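You operate a simulated robot arm through the tools that you are given. There is no shell and no other tool. Be economical: measure what you need, move in short steps, check, and stop when the job is done.

The job below is to be done with a simulated robot arm. You get a single attempt, and the scene is never put back.

## Task
Put the rusty strainer on the raised strip of the board table away on the top of the brown heater. Put the small tub marked "filler" from the raised strip of the board table on the loose gauge. Fetch the shelf pin from the middle of the board table and stand it on the brown veneer pack there. Fetch the pale block marked "birch" from the console end of the board table and set it on the white panel there. Take the 25 x 35 card from the top of the blue cabinet and put it on top of the panel tray on the back half of the board table. Put the cream panel on the top of the blue cabinet away on the upper shelf of the parts table. Open the upper blue drawer, take the green cap from the inside of the upper blue drawer and put it on top of the black spool, then shut the drawer. Put the oil can that says "HV 32" from the top of the green cabinet on the right end of the base beam. Press the filter button three times. Fetch the peg from the top of the steel rack and stand it on the left end of the workbench. Do these in any order. Set down upright: rusty strainer, oil can, peg.

It is judged by the outcome, as a careful person would: the job done as asked, and still so three seconds after it is handed in. It fails if anything else is knocked over, pushed out of place, dropped, spilled or broken. Lids that push on must go on centred and level and be pressed home; caps that screw on are set level and turned clockwise until they are tight.

## Robot
A 6-joint arm with a four-finger gripper on a trunk, on a base that drives. Base frame: it is fixed to the floor where the robot stands at the start and does not move with it; the origin is under the middle of the robot, x ahead of it, y to its left, z up; the surface under the hand at the start is at about z = 0.92. Readings come in m, degrees, newtons and seconds.
With the tool pointing down near the work surface it reaches from about 0.3 to 0.7 m from the robot's upright axis, wherever it stands. Its first joint turns from -166.0 to 166.0 degrees. Places, roughly: black spool (6x6x5 cm) [1.4, -2.6, 0.9]; card [1, -3, 1]; cream panel [1.25, -3, 1]; filter button [6, 0, 0.7]; green cap (3x3x3 cm) [1.3, -3, 0.7]; left end of the workbench (52x24 cm) [2.82, -4.26, 0.8]; loose gauge [0.5, 0, 1]; oil can [6, -1, 0.75]; pale block [1.25, -1.5, 1]; panel tray [0.75, -1, 1]; peg (2x2x5 cm) [6.1, -3.2, 0.8]; right end of the base beam (31x21 cm) [2.7, -2.44, 0.52]; rusty strainer (6x6x11 cm) [0.5, -0.1, 1]; shelf pin (2x2x4 cm) [1.3, -1, 0.9]; small tub [0.5, 0.5, 1]; top of the brown heater (20x13 cm) [4.9, -4.5, 0.66]; upper blue drawer [1.3, -3, 0.7]; upper shelf of the parts table [-1.1, -3.9, 0.6]; veneer pack [1.25, -0.5, 1]; white panel [1.25, -2, 1]. Payload 3.43 kg.
The TCP is the grasp point between the finger pads, 0.03 m short of the fingertips. In the tool frame z runs along the fingers and y along their closing line. Largest opening 0.12 m; the body of the gripper starts 0.085 m behind the TCP.
Orientation is that of the tool frame in the base frame, as a unit quaternion [w, x, y, z]. With the fingers straight down and closing along the base's y, the tool's x points along the base's -x, its y along +y and its z along -z.

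## Interface
- The arm moves only by the tool drive_tool. Its argument "steps" is one flat list of numbers, 7 for each row, row after row: the shift along the base's x, y, z in m, then the turn, a rotation vector about the base's x, y, z in degrees, then the finger opening in m, from 0 to 0.12. In form: [x, y, z, ax, ay, az, jaw, x, y, z, ax, ay, az, jaw, ...]. A call has 1 to 8 rows; each row is the pose to reach, as a shift and turn from the pose commanded when the call began. A row lasts 0.2 s, in which the tool goes at most 0.05 m and 8.6 degrees; a call with a longer step from one row to the next is refused whole, and so is a gripper value outside its range. Where a pose cannot be reached the arm comes as near as it can. A force on the tool above 40 N (or 10 N above the force at the start of the call, whichever is more), or a blocked arm, ends the call early, and 0.2 s more pass. The fingers move at their own pace and stop on an object; they squeeze with about 33 N. The grip force told is the motor's: it shows also when the fingers shut on nothing. Time passes only in rows, and 0.2 s behind the last, so rows that repeat a pose let the fingers close. The reply holds the time, the measured pose of the TCP, the force on the tool along the base axes, the opening and the grip force, in the units named above and with some noise, with the torque about the TCP (base axes, N m) and any sound that the robot's microphone picked up.
- Cameras (640 x 400 px; columns grow to the right, rows downward): "scene" is now at [0.0554, 0.1524, 1.6839]; the picture's right is [0.14, -0.99, 0.00], its down [-0.78, -0.11, -0.62] and it looks along [0.61, 0.09, -0.79] (base axes); focal length 253 px, centre (320, 200). "wrist" rides on the gripper at [0.071, -0.017, -0.12] in the tool frame; the picture's right is [0.23, 0.97, 0.00], its down [-0.81, 0.19, -0.55] and it looks along [-0.54, 0.13, 0.83] (tool axes); focal length 275 px, centre (320, 200). There is no depth. A picture from a camera that has moved, and an enlarged one, comes with that camera's place and axes in the base frame and with its lens.
- capture(camera): a new picture of that camera. It takes no simulated time.
- move_column(by): slides the trunk up (or, below 0, down) by that many m; the arm and the scene camera ride with it, the base frame stays. It gives what a move gives, with no picture.
- roll_base(legs): drives the robot by 1 to 6 legs, each [ahead, left, turn to the left] in m, m and degrees, along the robot's own axes; the way and the turn of a leg run together, so that a leg with both is an arc; at most 1.5 m and 180 degrees a leg. The arm and the cameras ride along, it lands a little off, and it stops where it bumps. It gives what a move gives.
- aim_head(pan, tilt): turns the head with the scene camera to pan (to the left, within 120 degrees either way) and tilt (down, from -29 to 69), counted from straight ahead of the robot. It gives what a move gives.
- enlarge(camera, box): a new picture of the part [left, top, right, bottom] of that camera's present view, enlarged. It takes no simulated time.
- sign_off(): hands the job in; it is judged then, once.

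Go step by step. Nothing tells you exact positions but the pictures and the camera data: compare them with the known pose of the tool, close in by small moves and look again before you grip or let go. The budget is 535 turns and 326 pictures, counting those below and the enlarged ones. Unless the task says otherwise, let go and move clear before handing in, and close with one line.

The tools are called after "Request:" as name(argument=value, ...) on one line, values as JSON. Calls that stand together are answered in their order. drive_tool: Moves the arm, as the interface text tells. Its arguments: {"type":"object","properties":{"steps":{"type":"array","items":{"type":"number"}}},"required":["steps"]} The other tools are called the same way: move_column (by) slides the trunk up or down; roll_base (legs) drives the base; aim_head (pan, tilt) turns the head that bears the scene camera; capture (camera) takes a picture; enlarge (camera, box) takes an enlarged picture of a part of a camera's view; sign_off () hands the job in.

At the start:

```text
time: 0.0
tool_pos: [0.465, 0.1415, 1.1964]
tcp_rot: [0.0, 0.0, 1.0, 0.0]
ft_force: [0.1, 0.3, -0.1]
wrist_torque: [0.0, -0.02, 0.0]
width: 0.1198
finger_force: 0.1
trunk travel left (down, up): [-0.2, 0.24]
robot x, y, heading: [0.0021, 0.0027, 0.1]
head pan, tilt: [8.3, 51.9]
```

scene: 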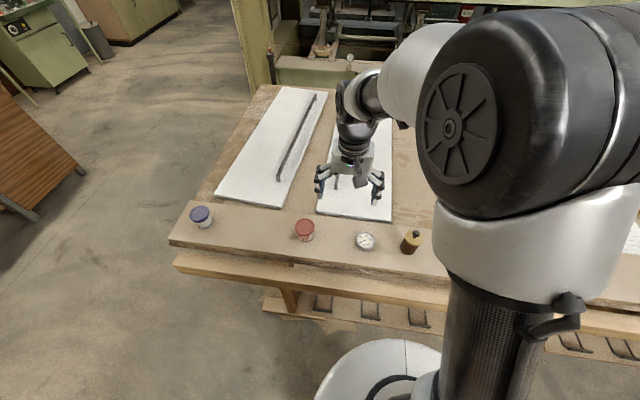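
wrist: 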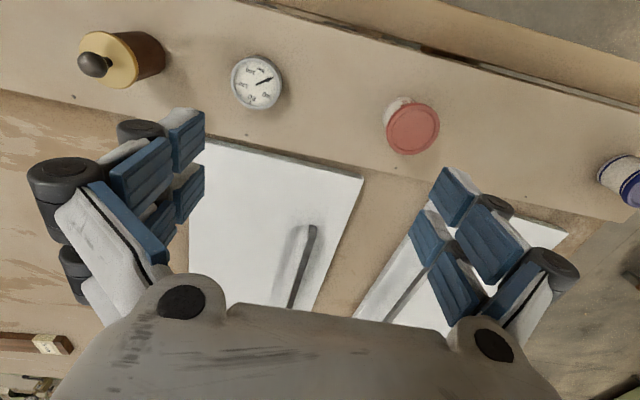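

I see the raised strip with two tubs (red and blue lidded), a gauge and a rusty strainer. I will look closer to identify which tub is "filler".

Request:
enlarge(camera="scene", box=[170, 180, 330, 280])

Request:
enlarge(camera="scene", box=[330, 190, 450, 265])

```text
4.00 times, centred on (250, 230) of scene
camera zoom: at [0.0554, 0.1524, 1.6839], right [0.14, -0.99, 0.0], down [-0.78, -0.11, -0.62], along [0.61, 0.09, -0.79], focal length 1013 px, centre (600, 80)
```

zoom: 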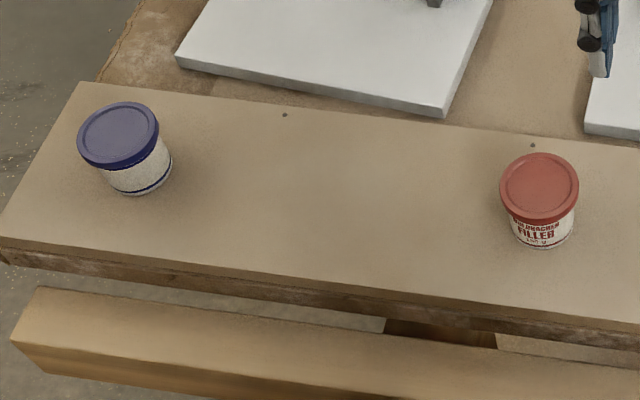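

```text
5.33 times, centred on (390, 228) of scene
camera zoom: at [0.0554, 0.1524, 1.6839], right [0.14, -0.99, 0.0], down [-0.78, -0.11, -0.62], along [0.61, 0.09, -0.79], focal length 1350 px, centre (-53, 53)
```

zoom: 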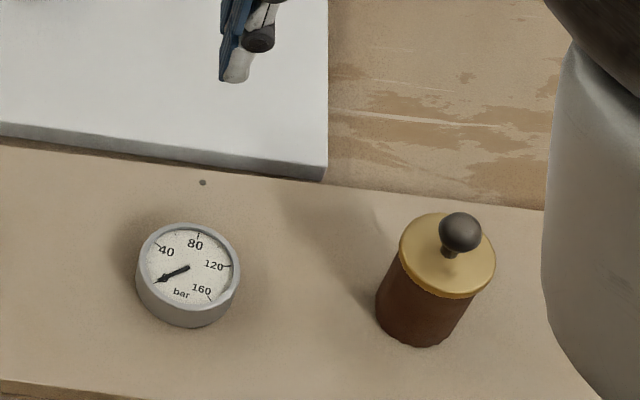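

The red tub is the filler, at about (0.47, 0.26), with the gauge at (0.465, 0.07) and the strainer at (0.465, -0.07). Before starting, I'll look around to map the room.

Request:
aim_head(pan=-40, tilt=20)

Request:
capture(camera="scene")

Request:
aim_head(pan=10, tilt=20)

Request:
capture(camera="scene")

Request:
aim_head(pan=-110, tilt=20)

Request:
capture(camera="scene")

```text
time: 1.2
tool_pos: [0.4644, 0.1428, 1.196]
tcp_rot: [0.0, 0.0, 1.0, 0.0]
ft_force: [-0.2, -0.7, 0.4]
wrist_torque: [-0.01, -0.03, 0.01]
width: 0.1199
finger_force: 0.0
trunk travel left (down, up): [-0.2, 0.24]
robot x, y, heading: [-0.0016, 0.0033, -0.1]
head pan, tilt: [-40.0, 20.0]
```

```text
321 pictures are left
camera scene: at [0.0523, 0.0817, 1.7319], right [-0.64, -0.77, 0.0], down [-0.26, 0.22, -0.94], along [0.72, -0.6, -0.34], focal length 253 px, centre (320, 200)
```

scene: 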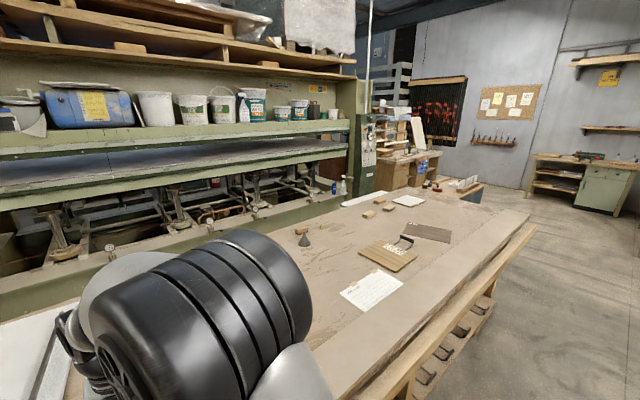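

```text
time: 2.3
tool_pos: [0.4644, 0.1418, 1.1967]
tcp_rot: [0.0, -0.001, 1.0, 0.0]
ft_force: [0.4, 0.2, 0.6]
wrist_torque: [-0.01, 0.01, 0.02]
width: 0.1201
finger_force: 0.1
trunk travel left (down, up): [-0.2, 0.24]
robot x, y, heading: [-0.0024, 0.0005, 0.0]
head pan, tilt: [10.0, 20.0]
```

```text
320 pictures are left
camera scene: at [0.0726, 0.1576, 1.732], right [0.17, -0.98, 0.0], down [-0.34, -0.06, -0.94], along [0.93, 0.16, -0.34], focal length 253 px, centre (320, 200)
```

scene: 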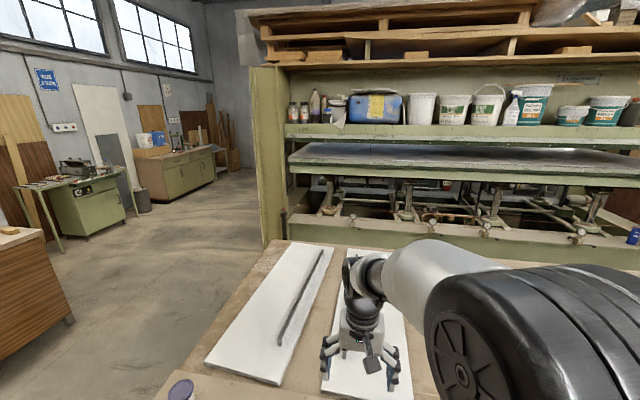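

```text
time: 4.3
tool_pos: [0.465, 0.1416, 1.1965]
tcp_rot: [0.0, 0.0, 1.0, 0.0]
ft_force: [0.4, -0.1, 0.0]
wrist_torque: [-0.04, 0.01, 0.01]
width: 0.1199
finger_force: 0.1
trunk travel left (down, up): [-0.2, 0.24]
robot x, y, heading: [0.0004, -0.0022, 0.1]
head pan, tilt: [-110.0, 20.0]
```

```text
319 pictures are left
camera scene: at [-0.0509, 0.054, 1.732], right [-0.94, 0.34, 0.0], down [0.12, 0.32, -0.94], along [-0.32, -0.88, -0.34], focal length 253 px, centre (320, 200)
```

scene: 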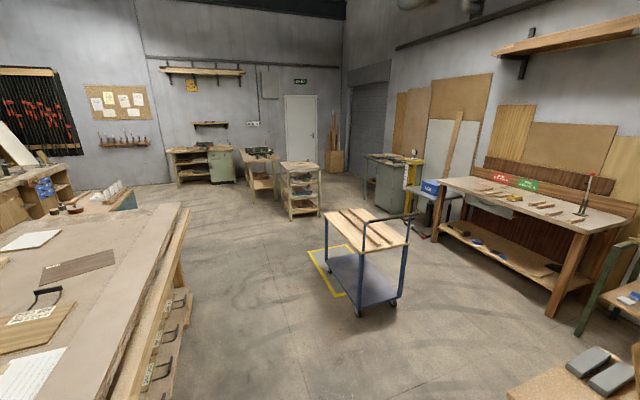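

The board table spans x≈0.4–1.5 with an aisle behind it, in front of the press. I'll start with the tub: move above it and check with the wrist camera.

Request:
drive_tool(steps=[0, 0.04, 0, 0, 0, 0, 0.12, 0, 0.08, -0.02, 0, 0, 0, 0.12, 0, 0.12, -0.05, 0, 0, 0, 0.12, 0, 0.12, -0.09, 0, 0, 0, 0.12])

Request:
aim_head(pan=8, tilt=52)

Request:
capture(camera="wrist")

Request:
capture(camera="scene")

```text
time: 5.3
tool_pos: [0.4644, 0.262, 1.1067]
tcp_rot: [0.0, 0.0, 1.0, 0.0]
ft_force: [-0.7, -1.0, 0.7]
wrist_torque: [0.0, 0.02, 0.03]
width: 0.1199
finger_force: 0.1
trunk travel left (down, up): [-0.2, 0.24]
robot x, y, heading: [0.0001, -0.0023, 0.0]
head pan, tilt: [-110.0, 20.0]
```

```text
time: 7.3
tool_pos: [0.4622, 0.2604, 1.1066]
tcp_rot: [0.0, 0.0, 1.0, 0.0]
ft_force: [0.5, -0.1, -0.2]
wrist_torque: [-0.02, 0.03, -0.03]
width: 0.1199
finger_force: 0.1
trunk travel left (down, up): [-0.2, 0.24]
robot x, y, heading: [0.0009, -0.0045, 0.1]
head pan, tilt: [8.0, 52.0]
```

```text
318 pictures are left
camera wrist: at [0.3919, 0.2449, 1.2274], right [-0.23, 0.97, 0.0], down [0.81, 0.19, 0.55], along [0.54, 0.13, -0.83], focal length 275 px, centre (320, 200)
```

wrist: 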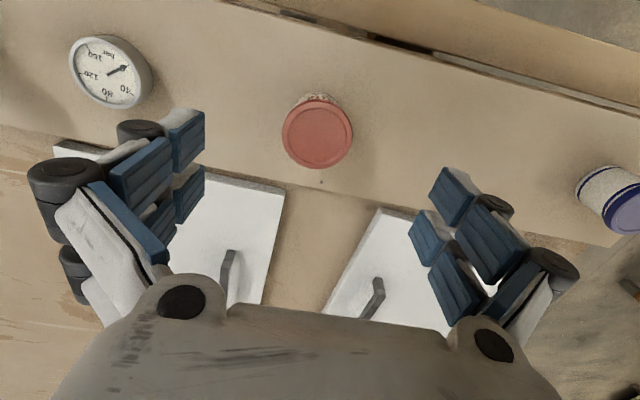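

```text
317 pictures are left
camera scene: at [0.0553, 0.1519, 1.6837], right [0.14, -0.99, 0.0], down [-0.78, -0.11, -0.62], along [0.61, 0.09, -0.79], focal length 253 px, centre (320, 200)
```

scene: 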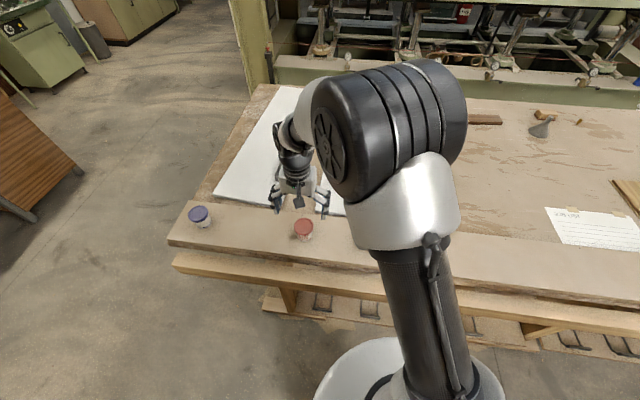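

The red tub centre is about (0.472, 0.264). I'll lower around it and grip.

Request:
drive_tool(steps=[0.007, 0.002, -0.04, 0, 0, 0, 0.12, 0.007, 0.002, -0.08, 0, 0, 0, 0.12, 0.007, 0.002, -0.115, 0, 0, 0, 0.12, 0.007, 0.002, -0.115, 0, 0, 0, 0.08, 0.007, 0.002, -0.115, 0, 0, 0, 0.05, 0.007, 0.002, -0.115, 0, 0, 0, 0.05, 0.007, 0.002, -0.115, 0, 0, 0, 0.05])

Request:
capture(camera="wrist")

```text
time: 8.9
tool_pos: [0.4722, 0.2624, 0.9909]
tcp_rot: [0.0, 0.0, 1.0, 0.0]
ft_force: [0.2, -0.5, 1.2]
wrist_torque: [-0.06, 0.01, 0.03]
width: 0.065
finger_force: 15.7
trunk travel left (down, up): [-0.2, 0.24]
robot x, y, heading: [0.0001, 0.0001, -0.1]
head pan, tilt: [8.0, 52.0]
```

```text
316 pictures are left
camera wrist: at [0.4013, 0.247, 1.1111], right [-0.23, 0.97, 0.0], down [0.81, 0.19, 0.55], along [0.54, 0.13, -0.83], focal length 275 px, centre (320, 200)
```

wrist: 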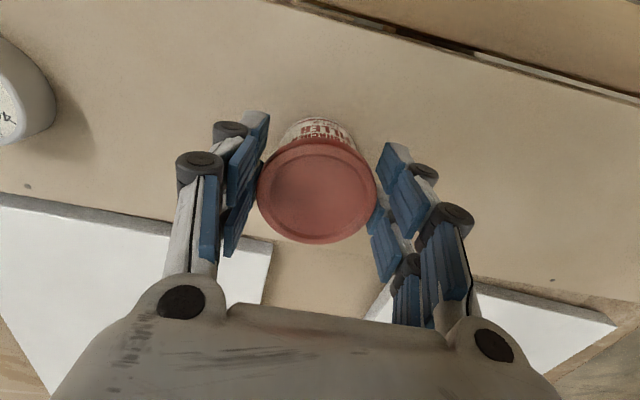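

Gripped at 0.065 m. Lift and move over the gauge, then check.

Request:
drive_tool(steps=[0, 0, 0.0, 0, 0, 0, 0.045, 0, 0, 0.04, 0, 0, 0, 0.045, 0, 0, 0.08, 0, 0, 0, 0.045, 0, -0.05, 0.08, 0, 0, 0, 0.045, 0, -0.1, 0.08, 0, 0, 0, 0.045])

Request:
capture(camera="wrist")

Request:
capture(camera="scene")

```text
time: 10.1
tool_pos: [0.4724, 0.1651, 1.0698]
tcp_rot: [-0.001, 0.0, 1.0, 0.0]
ft_force: [-0.7, 0.1, -2.3]
wrist_torque: [0.01, 0.02, 0.0]
width: 0.0643
finger_force: 32.9
trunk travel left (down, up): [-0.2, 0.24]
robot x, y, heading: [0.0033, -0.0001, 0.2]
head pan, tilt: [8.0, 52.0]
```

```text
315 pictures are left
camera wrist: at [0.4017, 0.1472, 1.1916], right [-0.23, 0.97, 0.0], down [0.81, 0.19, 0.55], along [0.54, 0.13, -0.83], focal length 275 px, centre (320, 200)
```

wrist: 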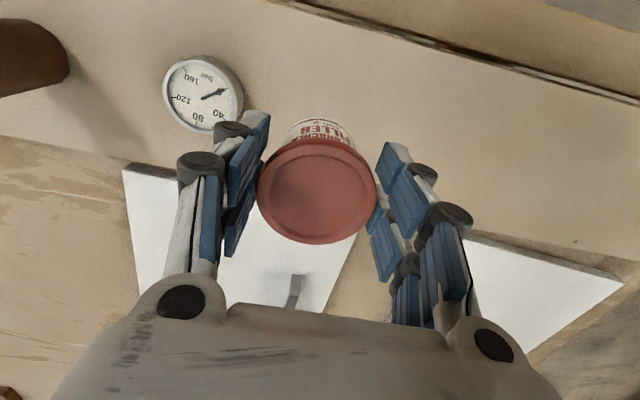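

```text
314 pictures are left
camera scene: at [0.0553, 0.1509, 1.6838], right [0.14, -0.99, 0.0], down [-0.78, -0.11, -0.62], along [0.61, 0.09, -0.79], focal length 253 px, centre (320, 200)
```

scene: 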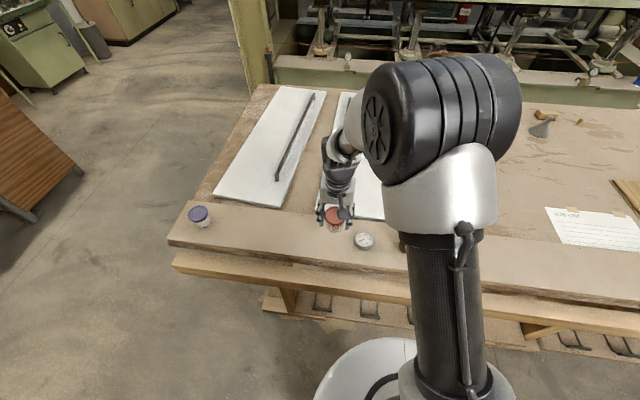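

Gauge at about (0.468, 0.073). Move over it and descend part way for a check.

Request:
drive_tool(steps=[-0.004, -0.045, 0, 0, 0, 0, 0.045, -0.004, -0.091, 0, 0, 0, 0, 0.045, -0.004, -0.091, -0.03, 0, 0, 0, 0.045])

Request:
capture(camera="wrist")

Request:
enlarge(camera="scene", box=[300, 180, 420, 255])

```text
time: 10.9
tool_pos: [0.4696, 0.0732, 1.0409]
tcp_rot: [-0.001, -0.001, 1.0, -0.001]
ft_force: [-0.1, -0.8, -1.6]
wrist_torque: [0.02, 0.01, 0.0]
width: 0.0644
finger_force: 33.3
trunk travel left (down, up): [-0.2, 0.24]
robot x, y, heading: [0.0001, 0.0009, 0.2]
head pan, tilt: [8.0, 52.0]
```

```text
313 pictures are left
camera wrist: at [0.3984, 0.0562, 1.1606], right [-0.23, 0.97, 0.0], down [0.81, 0.19, 0.55], along [0.54, 0.13, -0.83], focal length 275 px, centre (320, 200)
```

wrist: 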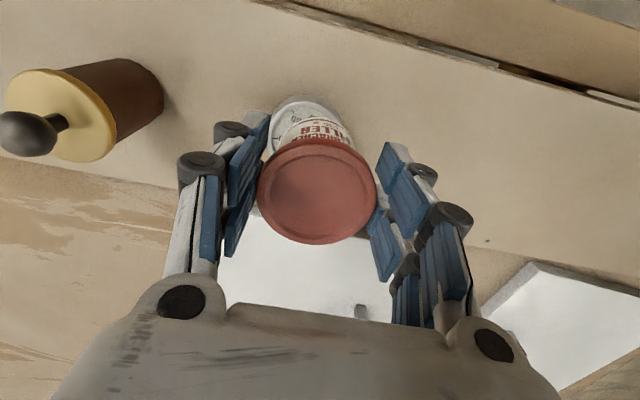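

```text
5.33 times, centred on (360, 218) of scene
camera zoom: at [0.0565, 0.1526, 1.6836], right [0.14, -0.99, 0.0], down [-0.78, -0.11, -0.61], along [0.61, 0.09, -0.79], focal length 1350 px, centre (107, 107)
```

zoom: 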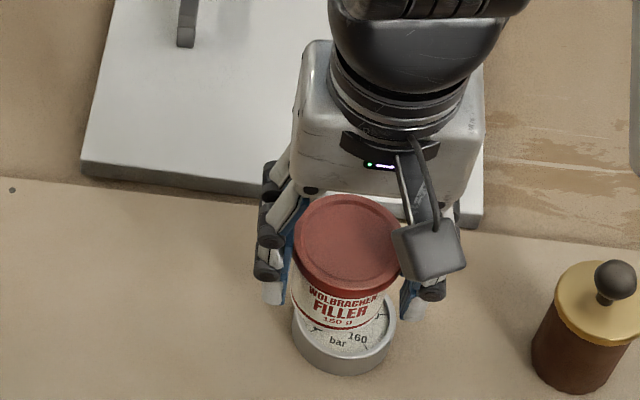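

The gauge is about 9 mm to the -y side of the tub; I'll correct this and descend gently.

Request:
drive_tool(steps=[0, -0.009, 0, 0, 0, 0, 0.045, 0, -0.009, -0.012, 0, 0, 0, 0.045, 0, -0.009, -0.018, 0, 0, 0, 0.045])

Request:
enlarge(camera="scene", box=[300, 180, 420, 255])

Request:
enlarge(camera="wrist", box=[220, 60, 420, 185])

```text
time: 11.7
tool_pos: [0.4681, 0.064, 1.0216]
tcp_rot: [0.0, 0.001, 1.0, -0.001]
ft_force: [0.4, -0.6, -1.9]
wrist_torque: [-0.02, 0.01, -0.03]
width: 0.0646
finger_force: 33.0
trunk travel left (down, up): [-0.2, 0.24]
robot x, y, heading: [-0.0009, -0.0009, 0.0]
head pan, tilt: [8.0, 52.0]
```

```text
5.33 times, centred on (360, 218) of scene
camera zoom: at [0.0556, 0.1519, 1.6837], right [0.14, -0.99, 0.0], down [-0.78, -0.11, -0.62], along [0.61, 0.09, -0.79], focal length 1350 px, centre (107, 107)
```

zoom: 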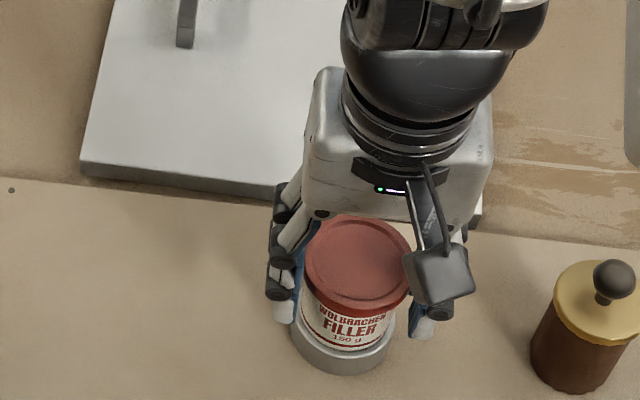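

```text
3.20 times, centred on (320, 122) of wrist
camera zoom: at [0.3976, 0.0476, 1.1424], right [-0.23, 0.97, 0.0], down [0.81, 0.19, 0.55], along [0.54, 0.13, -0.83], focal length 881 px, centre (320, 448)
```

zoom: 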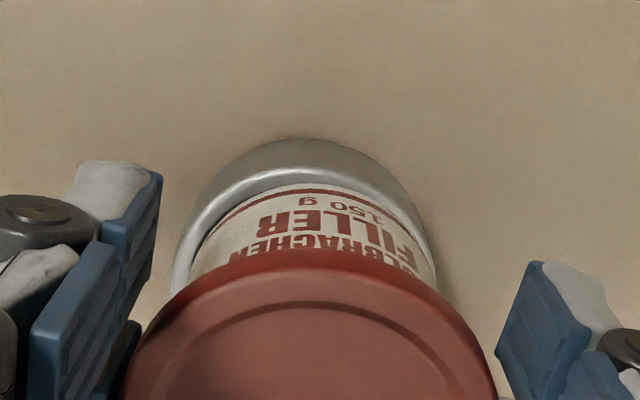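

Well centred now. Descend in small increments until contact.

Request:
drive_tool(steps=[0, 0, -0.002, 0, 0, 0, 0.045, 0, 0, -0.004, 0, 0, 0, 0.045])

Request:
drive_tool(steps=[0, 0, -0.002, 0, 0, 0, 0.045, 0, 0, -0.003, 0, 0, 0, 0.045])

```text
time: 12.3
tool_pos: [0.4681, 0.063, 1.018]
tcp_rot: [-0.001, 0.0, 1.0, 0.0]
ft_force: [-0.3, -0.4, -0.6]
wrist_torque: [-0.03, 0.04, -0.02]
width: 0.0642
finger_force: 32.7
trunk travel left (down, up): [-0.2, 0.24]
robot x, y, heading: [0.0014, -0.0019, -0.1]
head pan, tilt: [8.0, 52.0]
```

```text
time: 12.9
tool_pos: [0.4669, 0.0639, 1.0172]
tcp_rot: [0.0, 0.0, 1.0, -0.001]
ft_force: [-0.3, 0.2, -1.9]
wrist_torque: [-0.03, -0.01, 0.04]
width: 0.0644
finger_force: 33.5
trunk travel left (down, up): [-0.2, 0.24]
robot x, y, heading: [-0.0028, 0.0013, -0.0]
head pan, tilt: [8.0, 52.0]
```

Request:
drive_tool(steps=[0, 0, -0.002, 0, 0, 0, 0.045, 0, 0, -0.004, 0, 0, 0, 0.045])

Request:
enlarge(camera="wrist", box=[220, 60, 420, 185])

```text
time: 13.5
tool_pos: [0.4675, 0.063, 1.0135]
tcp_rot: [0.001, 0.0, 1.0, -0.001]
ft_force: [0.9, -1.4, 10.1]
wrist_torque: [-0.03, -0.01, -0.02]
width: 0.065
finger_force: 33.1
trunk travel left (down, up): [-0.2, 0.24]
robot x, y, heading: [-0.0008, -0.0012, 0.0]
head pan, tilt: [8.0, 52.0]
```

```text
3.20 times, centred on (320, 122) of wrist
camera zoom: at [0.3966, 0.0471, 1.1341], right [-0.23, 0.97, 0.0], down [0.81, 0.19, 0.56], along [0.54, 0.13, -0.83], focal length 881 px, centre (320, 448)
```

zoom: 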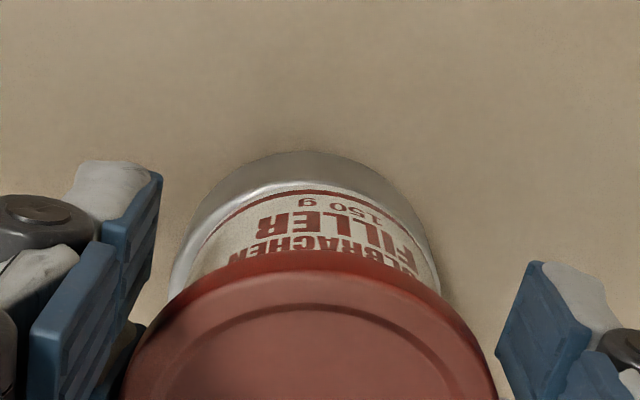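

Contact made. Release and rise.

Request:
drive_tool(steps=[0, 0, 0.002, 0, 0, 0, 0.07, 0, 0, 0.002, 0, 0, 0, 0.08, 0, 0, 0.002, 0, 0, 0, 0.09, 0, 0, 0.002, 0, 0, 0, 0.09, 0, 0, 0.04, 0, 0, 0, 0.1, 0, 0, 0.09, 0, 0, 0, 0.12, 0, 0, 0.13, 0, 0, 0, 0.12])

Request:
capture(camera="scene")

Request:
capture(camera="wrist")

```text
time: 15.1
tool_pos: [0.4661, 0.0648, 1.1427]
tcp_rot: [-0.001, 0.0, 1.0, 0.0]
ft_force: [-0.9, 0.1, 1.1]
wrist_torque: [-0.01, -0.01, 0.0]
width: 0.1202
finger_force: 0.1
trunk travel left (down, up): [-0.2, 0.24]
robot x, y, heading: [-0.0034, -0.0026, 0.4]
head pan, tilt: [8.0, 52.0]
```

```text
308 pictures are left
camera scene: at [0.0544, 0.1519, 1.6838], right [0.14, -0.99, 0.0], down [-0.78, -0.11, -0.62], along [0.61, 0.09, -0.79], focal length 253 px, centre (320, 200)
```

scene: 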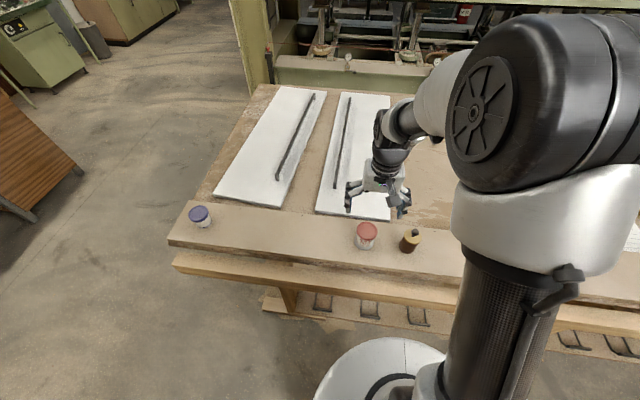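

```text
307 pictures are left
camera wrist: at [0.3962, 0.0479, 1.2644], right [-0.23, 0.97, 0.0], down [0.81, 0.19, 0.55], along [0.54, 0.13, -0.83], focal length 275 px, centre (320, 200)
```

wrist: 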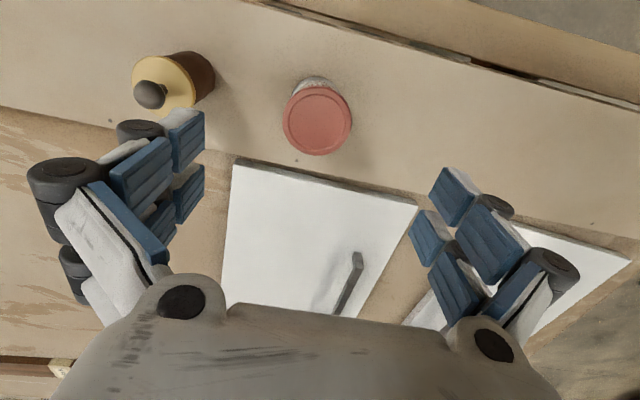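

Tub sits on the gauge. Next, position above the strainer and check.

Request:
drive_tool(steps=[0, -0.045, 0, 0, 0, 0, 0.12, 0, -0.09, 0, 0, 0, 0, 0.12, -0.004, -0.1255, 0, 0, 0, 0, 0.11])

Request:
capture(camera="wrist")

Request:
enlarge(camera="scene", box=[340, 180, 460, 255])

```text
time: 15.9
tool_pos: [0.4604, -0.0596, 1.1432]
tcp_rot: [0.0, 0.001, 1.0, 0.0]
ft_force: [-0.1, -0.5, -0.4]
wrist_torque: [0.02, 0.01, 0.01]
width: 0.1104
finger_force: 0.1
trunk travel left (down, up): [-0.2, 0.24]
robot x, y, heading: [0.0033, -0.0011, -0.3]
head pan, tilt: [8.0, 52.0]
```

```text
306 pictures are left
camera wrist: at [0.3902, -0.0772, 1.2635], right [-0.23, 0.97, 0.0], down [0.81, 0.19, 0.55], along [0.54, 0.13, -0.83], focal length 275 px, centre (320, 200)
```

wrist: 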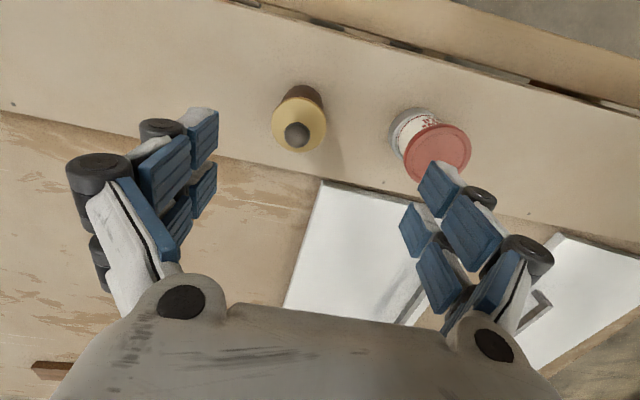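

```text
5.33 times, centred on (400, 218) of scene
camera zoom: at [0.0549, 0.1507, 1.6839], right [0.14, -0.99, 0.0], down [-0.78, -0.11, -0.62], along [0.61, 0.09, -0.79], focal length 1350 px, centre (-107, 107)
```

zoom: 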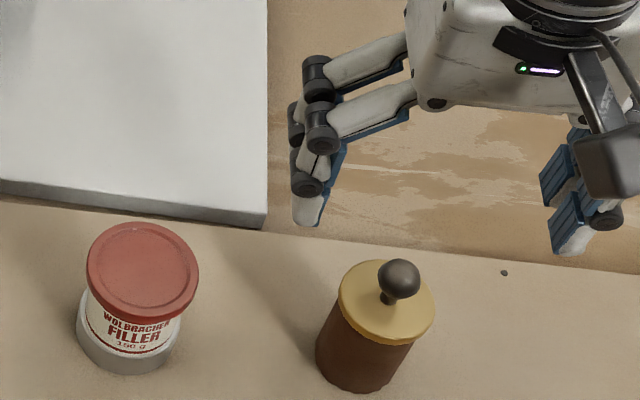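

Strainer seems a bit further -y (~-0.07). Shift and lower partly, then look again.

Request:
drive_tool(steps=[0.004, -0.009, 0, 0, 0, 0, 0.11, 0.004, -0.009, -0.04, 0, 0, 0, 0.11, 0.004, -0.009, -0.08, 0, 0, 0, 0.11])

Request:
capture(camera="wrist")

```text
time: 16.7
tool_pos: [0.4676, -0.0709, 1.0616]
tcp_rot: [-0.001, 0.0, 1.0, 0.0]
ft_force: [0.0, -0.1, -0.2]
wrist_torque: [-0.02, -0.01, -0.01]
width: 0.11
finger_force: 0.0
trunk travel left (down, up): [-0.2, 0.24]
robot x, y, heading: [-0.002, 0.0021, 0.0]
head pan, tilt: [8.0, 52.0]
```

```text
304 pictures are left
camera wrist: at [0.3973, -0.0867, 1.1815], right [-0.23, 0.97, 0.0], down [0.81, 0.19, 0.55], along [0.54, 0.13, -0.83], focal length 275 px, centre (320, 200)
```

wrist: 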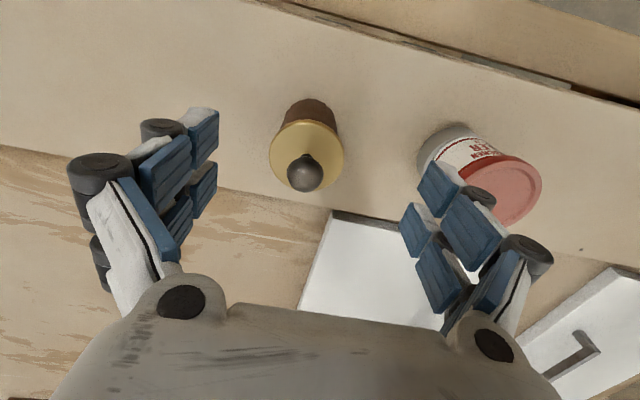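

Request:
drive_tool(steps=[-0.003, -0.006, -0.03, 0, 0, 0, 0.11, -0.003, -0.006, -0.062, 0, 0, 0, 0.11, -0.003, -0.006, -0.062, 0, 0, 0, 0.08, -0.003, -0.006, -0.062, 0, 0, 0, 0.05, -0.003, -0.006, -0.062, 0, 0, 0, 0.045, -0.003, -0.006, -0.062, 0, 0, 0, 0.045, -0.003, -0.006, -0.062, 0, 0, 0, 0.045])

Request:
capture(camera="wrist")

```text
time: 18.3
tool_pos: [0.4639, -0.0767, 1.0003]
tcp_rot: [0.0, 0.001, 1.0, -0.001]
ft_force: [0.9, 0.1, 0.3]
wrist_torque: [-0.03, 0.03, 0.0]
width: 0.0508
finger_force: 21.5
trunk travel left (down, up): [-0.2, 0.24]
robot x, y, heading: [0.0003, 0.0009, 0.4]
head pan, tilt: [8.0, 52.0]
```

```text
303 pictures are left
camera wrist: at [0.3936, -0.0926, 1.1203], right [-0.23, 0.97, 0.0], down [0.81, 0.19, 0.55], along [0.54, 0.13, -0.83], focal length 275 px, centre (320, 200)
```

wrist: 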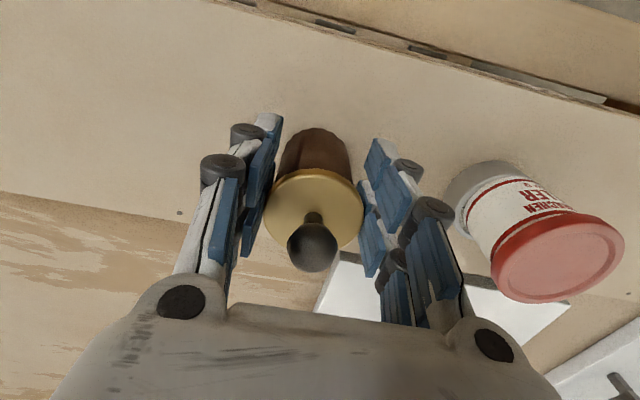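

Gripped the strainer (0.051 m). Lift and retract to a carrying pose.

Request:
drive_tool(steps=[0, 0, 0, 0, 0, 0, 0.035, 0, 0, 0.04, 0, 0, 0, 0.035, 0, 0, 0.08, 0, 0, 0, 0.035, 0, 0.02, 0.12, 0, 0, 0, 0.035, 0, 0.04, 0.16, 0, 0, 0, 0.035, -0.03, 0.06, 0.19, 0, 0, 0, 0.035, -0.07, 0.07, 0.19, 0, 0, 0, 0.035, -0.11, 0.07, 0.19, 0, 0, 0, 0.035])

Request:
capture(camera="scene")

Request:
aim_head(pan=80, tilt=25)

Request:
capture(camera="scene")

```text
time: 20.1
tool_pos: [0.3524, -0.0086, 1.1912]
tcp_rot: [0.001, -0.001, 1.0, 0.0]
ft_force: [-0.7, 0.6, -1.7]
wrist_torque: [0.01, -0.03, -0.02]
width: 0.0499
finger_force: 33.1
trunk travel left (down, up): [-0.2, 0.24]
robot x, y, heading: [0.0001, -0.0003, -0.3]
head pan, tilt: [8.0, 52.0]
```

```text
302 pictures are left
camera scene: at [0.0531, 0.1519, 1.6838], right [0.14, -0.99, 0.0], down [-0.78, -0.11, -0.62], along [0.61, 0.09, -0.79], focal length 253 px, centre (320, 200)
```

scene: 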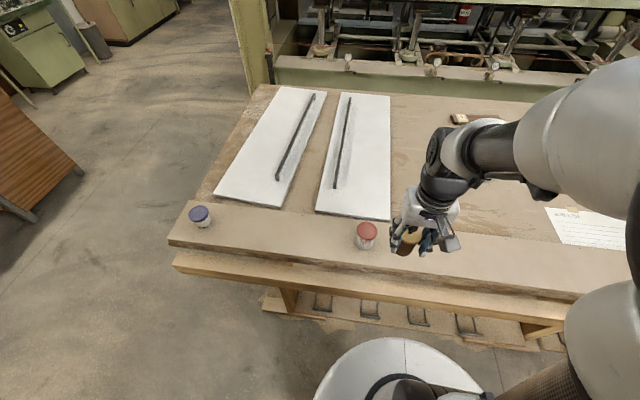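

```text
time: 21.6
tool_pos: [0.3539, -0.0079, 1.1904]
tcp_rot: [0.0, 0.001, 1.0, 0.0]
ft_force: [0.5, 0.3, -0.9]
wrist_torque: [0.01, -0.02, -0.03]
width: 0.0504
finger_force: 32.9
trunk travel left (down, up): [-0.2, 0.24]
robot x, y, heading: [0.0011, 0.0042, 0.0]
head pan, tilt: [80.0, 25.0]
```

```text
301 pictures are left
camera scene: at [-0.0029, 0.2322, 1.7238], right [0.98, -0.17, 0.0], down [-0.07, -0.42, -0.91], along [0.16, 0.89, -0.42], focal length 253 px, centre (320, 200)
```

scene: 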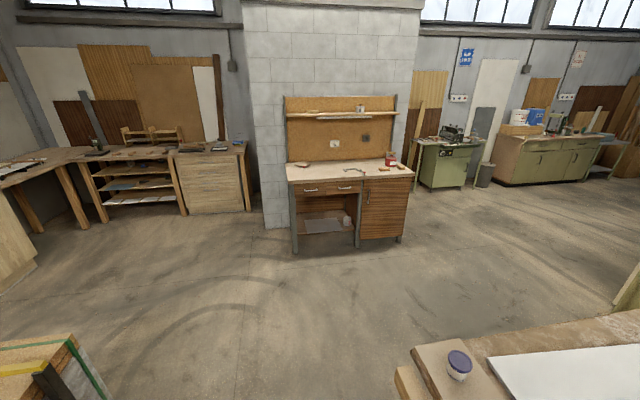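

The floor in front of the table is clear to the right. I'll strafe along the table front toward the blue cabinet and look at the far side.

Request:
roll_base(legs=[[-0.1, 0, 0], [0, -1.4, 0], [0, -1.2, 0]])

Request:
aim_head(pan=-30, tilt=30)

Request:
capture(camera="scene")

Request:
aim_head(pan=20, tilt=35)

Request:
capture(camera="scene")

Request:
aim_head(pan=-90, tilt=25)

Request:
capture(camera="scene")

```text
time: 35.1
tool_pos: [0.2829, -2.6189, 1.1906]
tcp_rot: [0.0, -0.01, 1.0, 0.0]
ft_force: [0.3, 0.0, -0.8]
wrist_torque: [0.05, 0.03, 0.0]
width: 0.0502
finger_force: 32.5
trunk travel left (down, up): [-0.2, 0.24]
robot x, y, heading: [-0.0746, -2.6188, 1.0]
head pan, tilt: [80.0, 25.0]
```

```text
time: 36.9
tool_pos: [0.2823, -2.6192, 1.1911]
tcp_rot: [0.0, -0.011, 1.0, 0.0]
ft_force: [-0.2, 0.2, -1.6]
wrist_torque: [-0.02, 0.04, 0.0]
width: 0.0502
finger_force: 33.1
trunk travel left (down, up): [-0.2, 0.24]
robot x, y, heading: [-0.0712, -2.6188, 1.2]
head pan, tilt: [-30.0, 30.0]
```

```text
300 pictures are left
camera scene: at [-0.0141, -2.5216, 1.7159], right [-0.48, -0.88, 0.0], down [-0.44, 0.24, -0.87], along [0.76, -0.42, -0.5], focal length 253 px, centre (320, 200)
```

scene: 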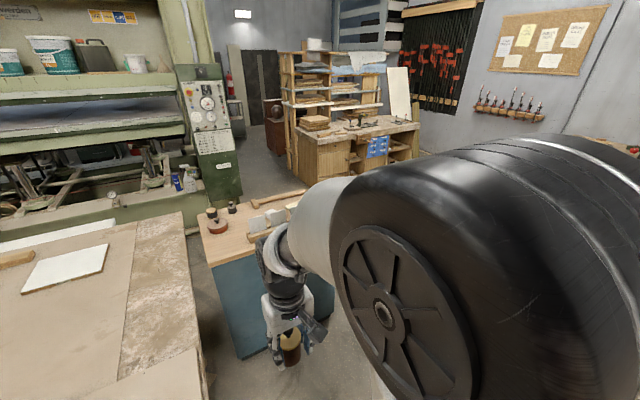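

```text
time: 38.1
tool_pos: [0.2824, -2.6192, 1.1897]
tcp_rot: [0.0, -0.01, 1.0, 0.0]
ft_force: [-0.1, -0.3, -1.5]
wrist_torque: [-0.04, 0.01, -0.03]
width: 0.05
finger_force: 32.5
trunk travel left (down, up): [-0.2, 0.24]
robot x, y, heading: [-0.0712, -2.6172, 1.1]
head pan, tilt: [20.0, 35.0]
```

```text
299 pictures are left
camera scene: at [-0.0112, -2.4464, 1.7081], right [0.36, -0.93, 0.0], down [-0.54, -0.21, -0.82], along [0.76, 0.3, -0.57], focal length 253 px, centre (320, 200)
```

scene: 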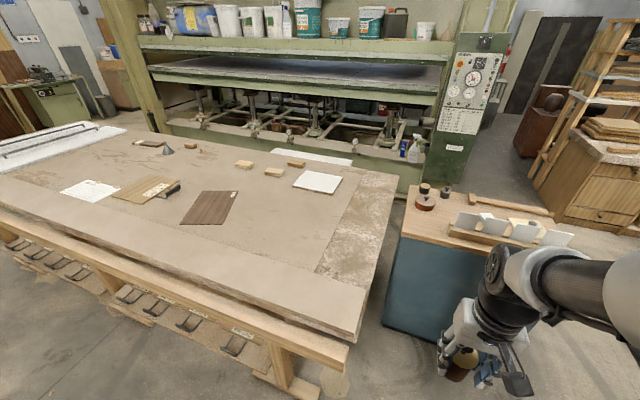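

```text
time: 40.0
tool_pos: [0.2827, -2.6189, 1.1898]
tcp_rot: [0.0, -0.011, 1.0, 0.0]
ft_force: [0.6, 0.4, -0.9]
wrist_torque: [0.0, -0.01, -0.01]
width: 0.0503
finger_force: 32.6
trunk travel left (down, up): [-0.2, 0.24]
robot x, y, heading: [-0.0714, -2.6154, 1.3]
head pan, tilt: [-90.0, 25.0]
```

```text
298 pictures are left
camera scene: at [-0.0914, -2.5702, 1.7239], right [-1.0, -0.02, 0.0], down [-0.01, 0.42, -0.91], along [0.02, -0.91, -0.42], focal length 253 px, centre (320, 200)
```

scene: 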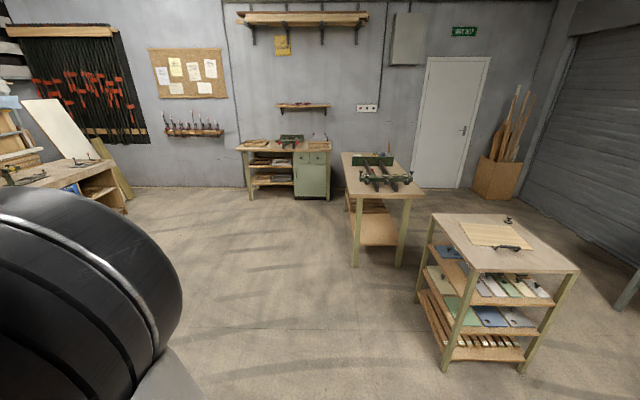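

The passage beyond the blue cabinet toward the workbench and past the control post looks open. I'll go around the cabinet's right end.

Request:
roll_base(legs=[[0, -1.2, 0], [1.4, 0, 0]])

Request:
aim_head(pan=15, tilt=25)

Request:
capture(camera="scene")

Request:
aim_head(pan=70, tilt=45)

Request:
capture(camera="scene")

```text
time: 52.5
tool_pos: [1.6772, -3.8132, 1.1894]
tcp_rot: [0.0, 0.001, 1.0, 0.0]
ft_force: [0.3, 0.4, -0.9]
wrist_torque: [-0.02, 0.07, -0.01]
width: 0.0497
finger_force: 33.0
trunk travel left (down, up): [-0.2, 0.24]
robot x, y, heading: [1.3247, -3.8021, 0.1]
head pan, tilt: [-90.0, 25.0]
```

```text
time: 54.3
tool_pos: [1.6772, -3.8127, 1.1909]
tcp_rot: [0.0, 0.001, 1.0, 0.0]
ft_force: [-0.7, 0.2, -1.1]
wrist_torque: [-0.01, 0.02, -0.02]
width: 0.0496
finger_force: 33.0
trunk travel left (down, up): [-0.2, 0.24]
robot x, y, heading: [1.3201, -3.8023, -0.2]
head pan, tilt: [15.0, 25.0]
```

```text
297 pictures are left
camera scene: at [1.3926, -3.6394, 1.7239], right [0.26, -0.97, 0.0], down [-0.41, -0.11, -0.91], along [0.88, 0.23, -0.42], focal length 253 px, centre (320, 200)
```

scene: 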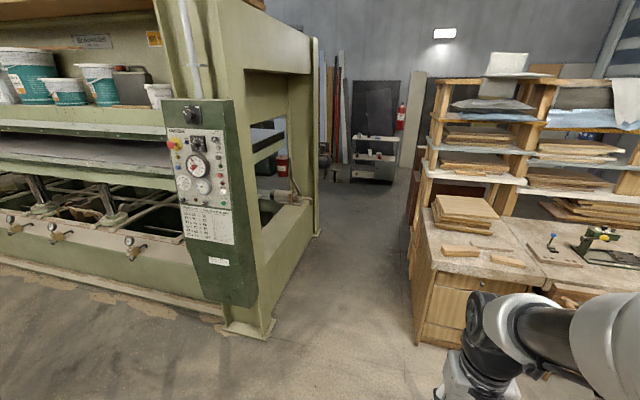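

```text
time: 55.6
tool_pos: [1.677, -3.8136, 1.1903]
tcp_rot: [0.001, 0.001, 1.0, 0.0]
ft_force: [1.1, 0.3, -0.8]
wrist_torque: [0.01, 0.0, 0.0]
width: 0.0497
finger_force: 33.1
trunk travel left (down, up): [-0.2, 0.24]
robot x, y, heading: [1.3221, -3.8048, 0.0]
head pan, tilt: [70.0, 45.0]
```

```text
296 pictures are left
camera scene: at [1.3316, -3.5866, 1.6933], right [0.94, -0.34, 0.0], down [-0.24, -0.66, -0.71], along [0.24, 0.66, -0.71], focal length 253 px, centre (320, 200)
```

scene: 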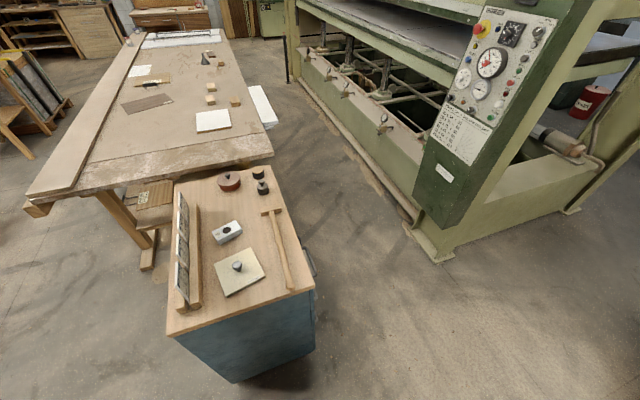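

The passage between press and workbench is about 1 m wide centred near y=-3.43. I'll drive through it.

Request:
roll_base(legs=[[0.8, 0.36, 0], [1.5, 0, 0], [0.6, 0, 0]])

Request:
aim_head(pan=-30, tilt=30)

Request:
capture(camera="scene")

Request:
aim_head(pan=45, tilt=25)

Request:
capture(camera="scene")

Request:
aim_head(pan=-85, tilt=30)

Request:
capture(camera="scene")

```text
time: 70.3
tool_pos: [4.5925, -3.415, 1.1901]
tcp_rot: [0.0, -0.013, 1.0, -0.001]
ft_force: [0.4, -1.0, -1.9]
wrist_torque: [-0.02, 0.05, 0.01]
width: 0.0495
finger_force: 33.5
trunk travel left (down, up): [-0.2, 0.24]
robot x, y, heading: [4.2387, -3.4196, 1.5]
head pan, tilt: [70.0, 45.0]
```

```text
time: 72.1
tool_pos: [4.591, -3.4145, 1.189]
tcp_rot: [0.0, -0.014, 1.0, 0.0]
ft_force: [0.1, -0.4, -0.9]
wrist_torque: [-0.02, 0.04, 0.02]
width: 0.0493
finger_force: 33.0
trunk travel left (down, up): [-0.2, 0.24]
robot x, y, heading: [4.2349, -3.4175, 1.8]
head pan, tilt: [-30.0, 30.0]
```

```text
295 pictures are left
camera scene: at [4.2934, -3.3192, 1.7159], right [-0.48, -0.88, 0.0], down [-0.44, 0.24, -0.87], along [0.76, -0.41, -0.5], focal length 253 px, centre (320, 200)
```

scene: 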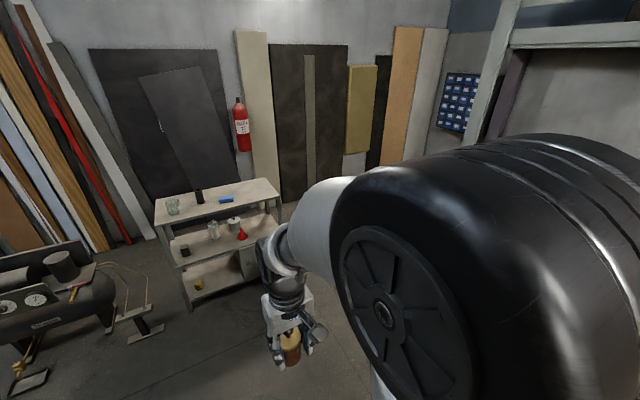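

```text
time: 73.5
tool_pos: [4.5916, -3.4155, 1.191]
tcp_rot: [0.0, -0.014, 1.0, 0.0]
ft_force: [0.2, 1.0, -1.1]
wrist_torque: [-0.03, 0.04, -0.01]
width: 0.0491
finger_force: 33.0
trunk travel left (down, up): [-0.2, 0.24]
robot x, y, heading: [4.2354, -3.4152, 1.8]
head pan, tilt: [45.0, 25.0]
```

```text
294 pictures are left
camera scene: at [4.2773, -3.2093, 1.7239], right [0.73, -0.69, 0.0], down [-0.29, -0.31, -0.91], along [0.62, 0.66, -0.42], focal length 253 px, centre (320, 200)
```

scene: 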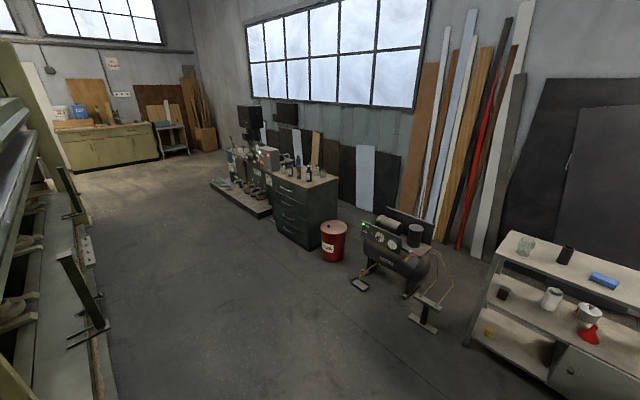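

```text
time: 75.6
tool_pos: [4.5905, -3.4151, 1.1899]
tcp_rot: [0.0, -0.014, 1.0, 0.0]
ft_force: [-0.8, -0.2, -0.8]
wrist_torque: [0.02, 0.03, 0.01]
width: 0.0492
finger_force: 33.3
trunk travel left (down, up): [-0.2, 0.24]
robot x, y, heading: [4.2364, -3.4162, 1.7]
head pan, tilt: [-85.0, 30.0]
```

```text
293 pictures are left
camera scene: at [4.2243, -3.366, 1.7159], right [-0.99, -0.11, 0.0], down [-0.06, 0.5, -0.87], along [0.1, -0.86, -0.5], focal length 253 px, centre (320, 200)
```

scene: 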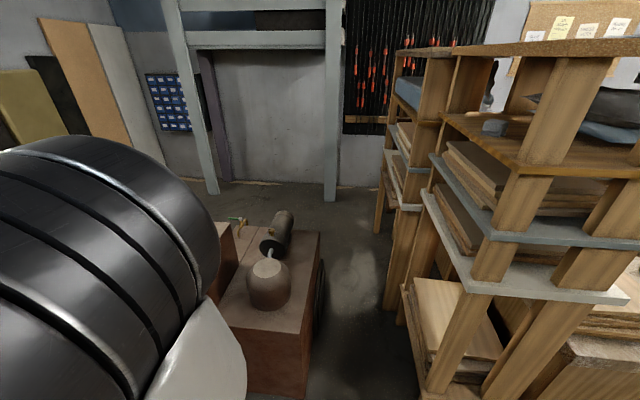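

The heater is the brown box to the right. I'll go a little farther and turn right to face it, then look.

Request:
roll_base(legs=[[0.5, 0, 0], [0, 0, -91]])

Request:
aim_head(pan=5, tilt=50)

Request:
capture(camera="scene")

Request:
capture(camera="wrist")

```text
time: 82.4
tool_pos: [4.7404, -3.758, 1.1903]
tcp_rot: [0.0, 0.698, 0.716, 0.0]
ft_force: [-0.2, -0.8, -0.7]
wrist_torque: [0.03, 0.02, 0.02]
width: 0.0491
finger_force: 33.3
trunk travel left (down, up): [-0.2, 0.24]
robot x, y, heading: [4.7385, -3.4035, -88.5]
head pan, tilt: [-85.0, 30.0]
```

```text
time: 84.1
tool_pos: [4.7408, -3.7562, 1.1899]
tcp_rot: [0.0, 0.698, 0.716, 0.0]
ft_force: [0.0, 0.3, -0.9]
wrist_torque: [0.04, 0.0, -0.01]
width: 0.0496
finger_force: 32.9
trunk travel left (down, up): [-0.2, 0.24]
robot x, y, heading: [4.7377, -3.4029, -88.8]
head pan, tilt: [5.0, 50.0]
```

```text
292 pictures are left
camera scene: at [4.8883, -3.4545, 1.6864], right [-0.99, -0.11, 0.0], down [-0.08, 0.76, -0.64], along [0.07, -0.64, -0.77], focal length 253 px, centre (320, 200)
```

scene: 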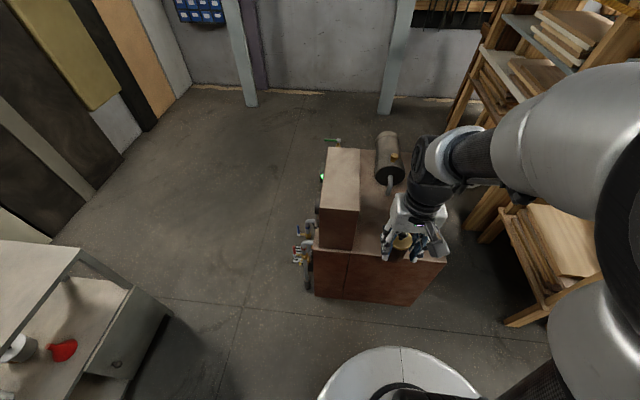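

```text
291 pictures are left
camera wrist: at [4.7223, -3.6859, 1.3104], right [0.97, 0.25, 0.0], down [0.21, -0.81, 0.55], along [0.14, -0.53, -0.83], focal length 275 px, centre (320, 200)
```

wrist: 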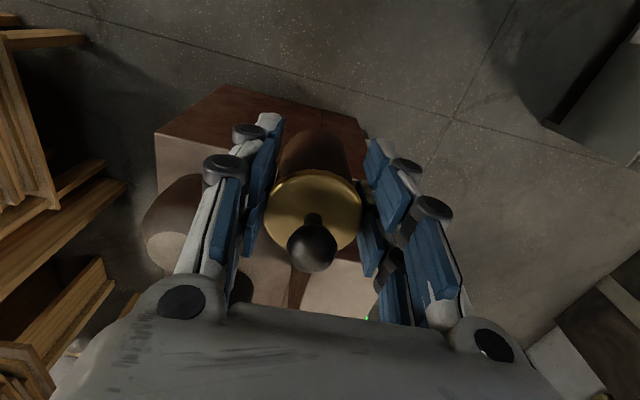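

The raised top (z≈0.66) is around (4.89, -4.48). I'll drive closer, lower the trunk, and look again.

Request:
roll_base(legs=[[0.35, 0.13, -1]])

Request:
move_column(by=-0.18)

Request:
capture(camera="scene")

Request:
capture(camera="wrist")

```text
time: 86.5
tool_pos: [4.8695, -4.1041, 1.1898]
tcp_rot: [0.0, 0.705, 0.709, 0.0]
ft_force: [0.3, -0.4, -1.2]
wrist_torque: [0.07, 0.04, 0.01]
width: 0.0494
finger_force: 33.1
trunk travel left (down, up): [-0.2, 0.24]
robot x, y, heading: [4.873, -3.7482, -89.6]
head pan, tilt: [5.0, 50.0]
```

```text
time: 88.5
tool_pos: [4.8695, -4.1041, 1.0112]
tcp_rot: [0.001, 0.704, 0.71, -0.001]
ft_force: [0.0, -3.6, 16.4]
wrist_torque: [-0.63, 0.04, 0.02]
width: 0.0494
finger_force: 32.9
trunk travel left (down, up): [-0.02, 0.42]
robot x, y, heading: [4.8782, -3.7484, -89.4]
head pan, tilt: [5.0, 50.0]
```

```text
290 pictures are left
camera scene: at [5.0229, -3.8029, 1.5065], right [-1.0, -0.09, 0.0], down [-0.07, 0.76, -0.64], along [0.06, -0.64, -0.77], focal length 253 px, centre (320, 200)
```

scene: 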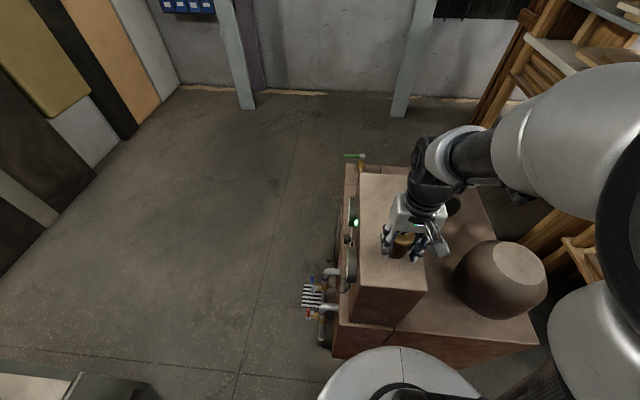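

```text
289 pictures are left
camera wrist: at [4.8528, -4.032, 1.1307], right [0.97, 0.24, 0.0], down [0.2, -0.81, 0.56], along [0.13, -0.54, -0.83], focal length 275 px, centre (320, 200)
```

wrist: 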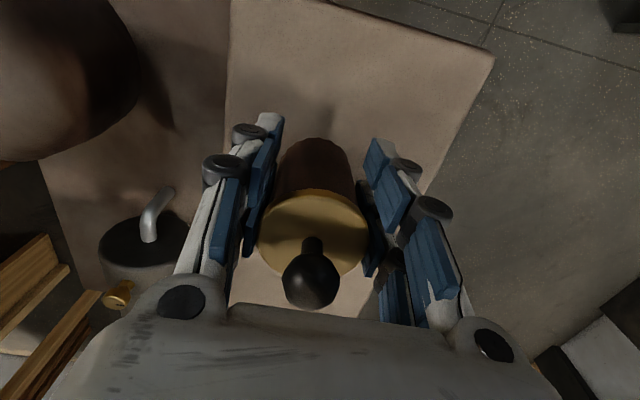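

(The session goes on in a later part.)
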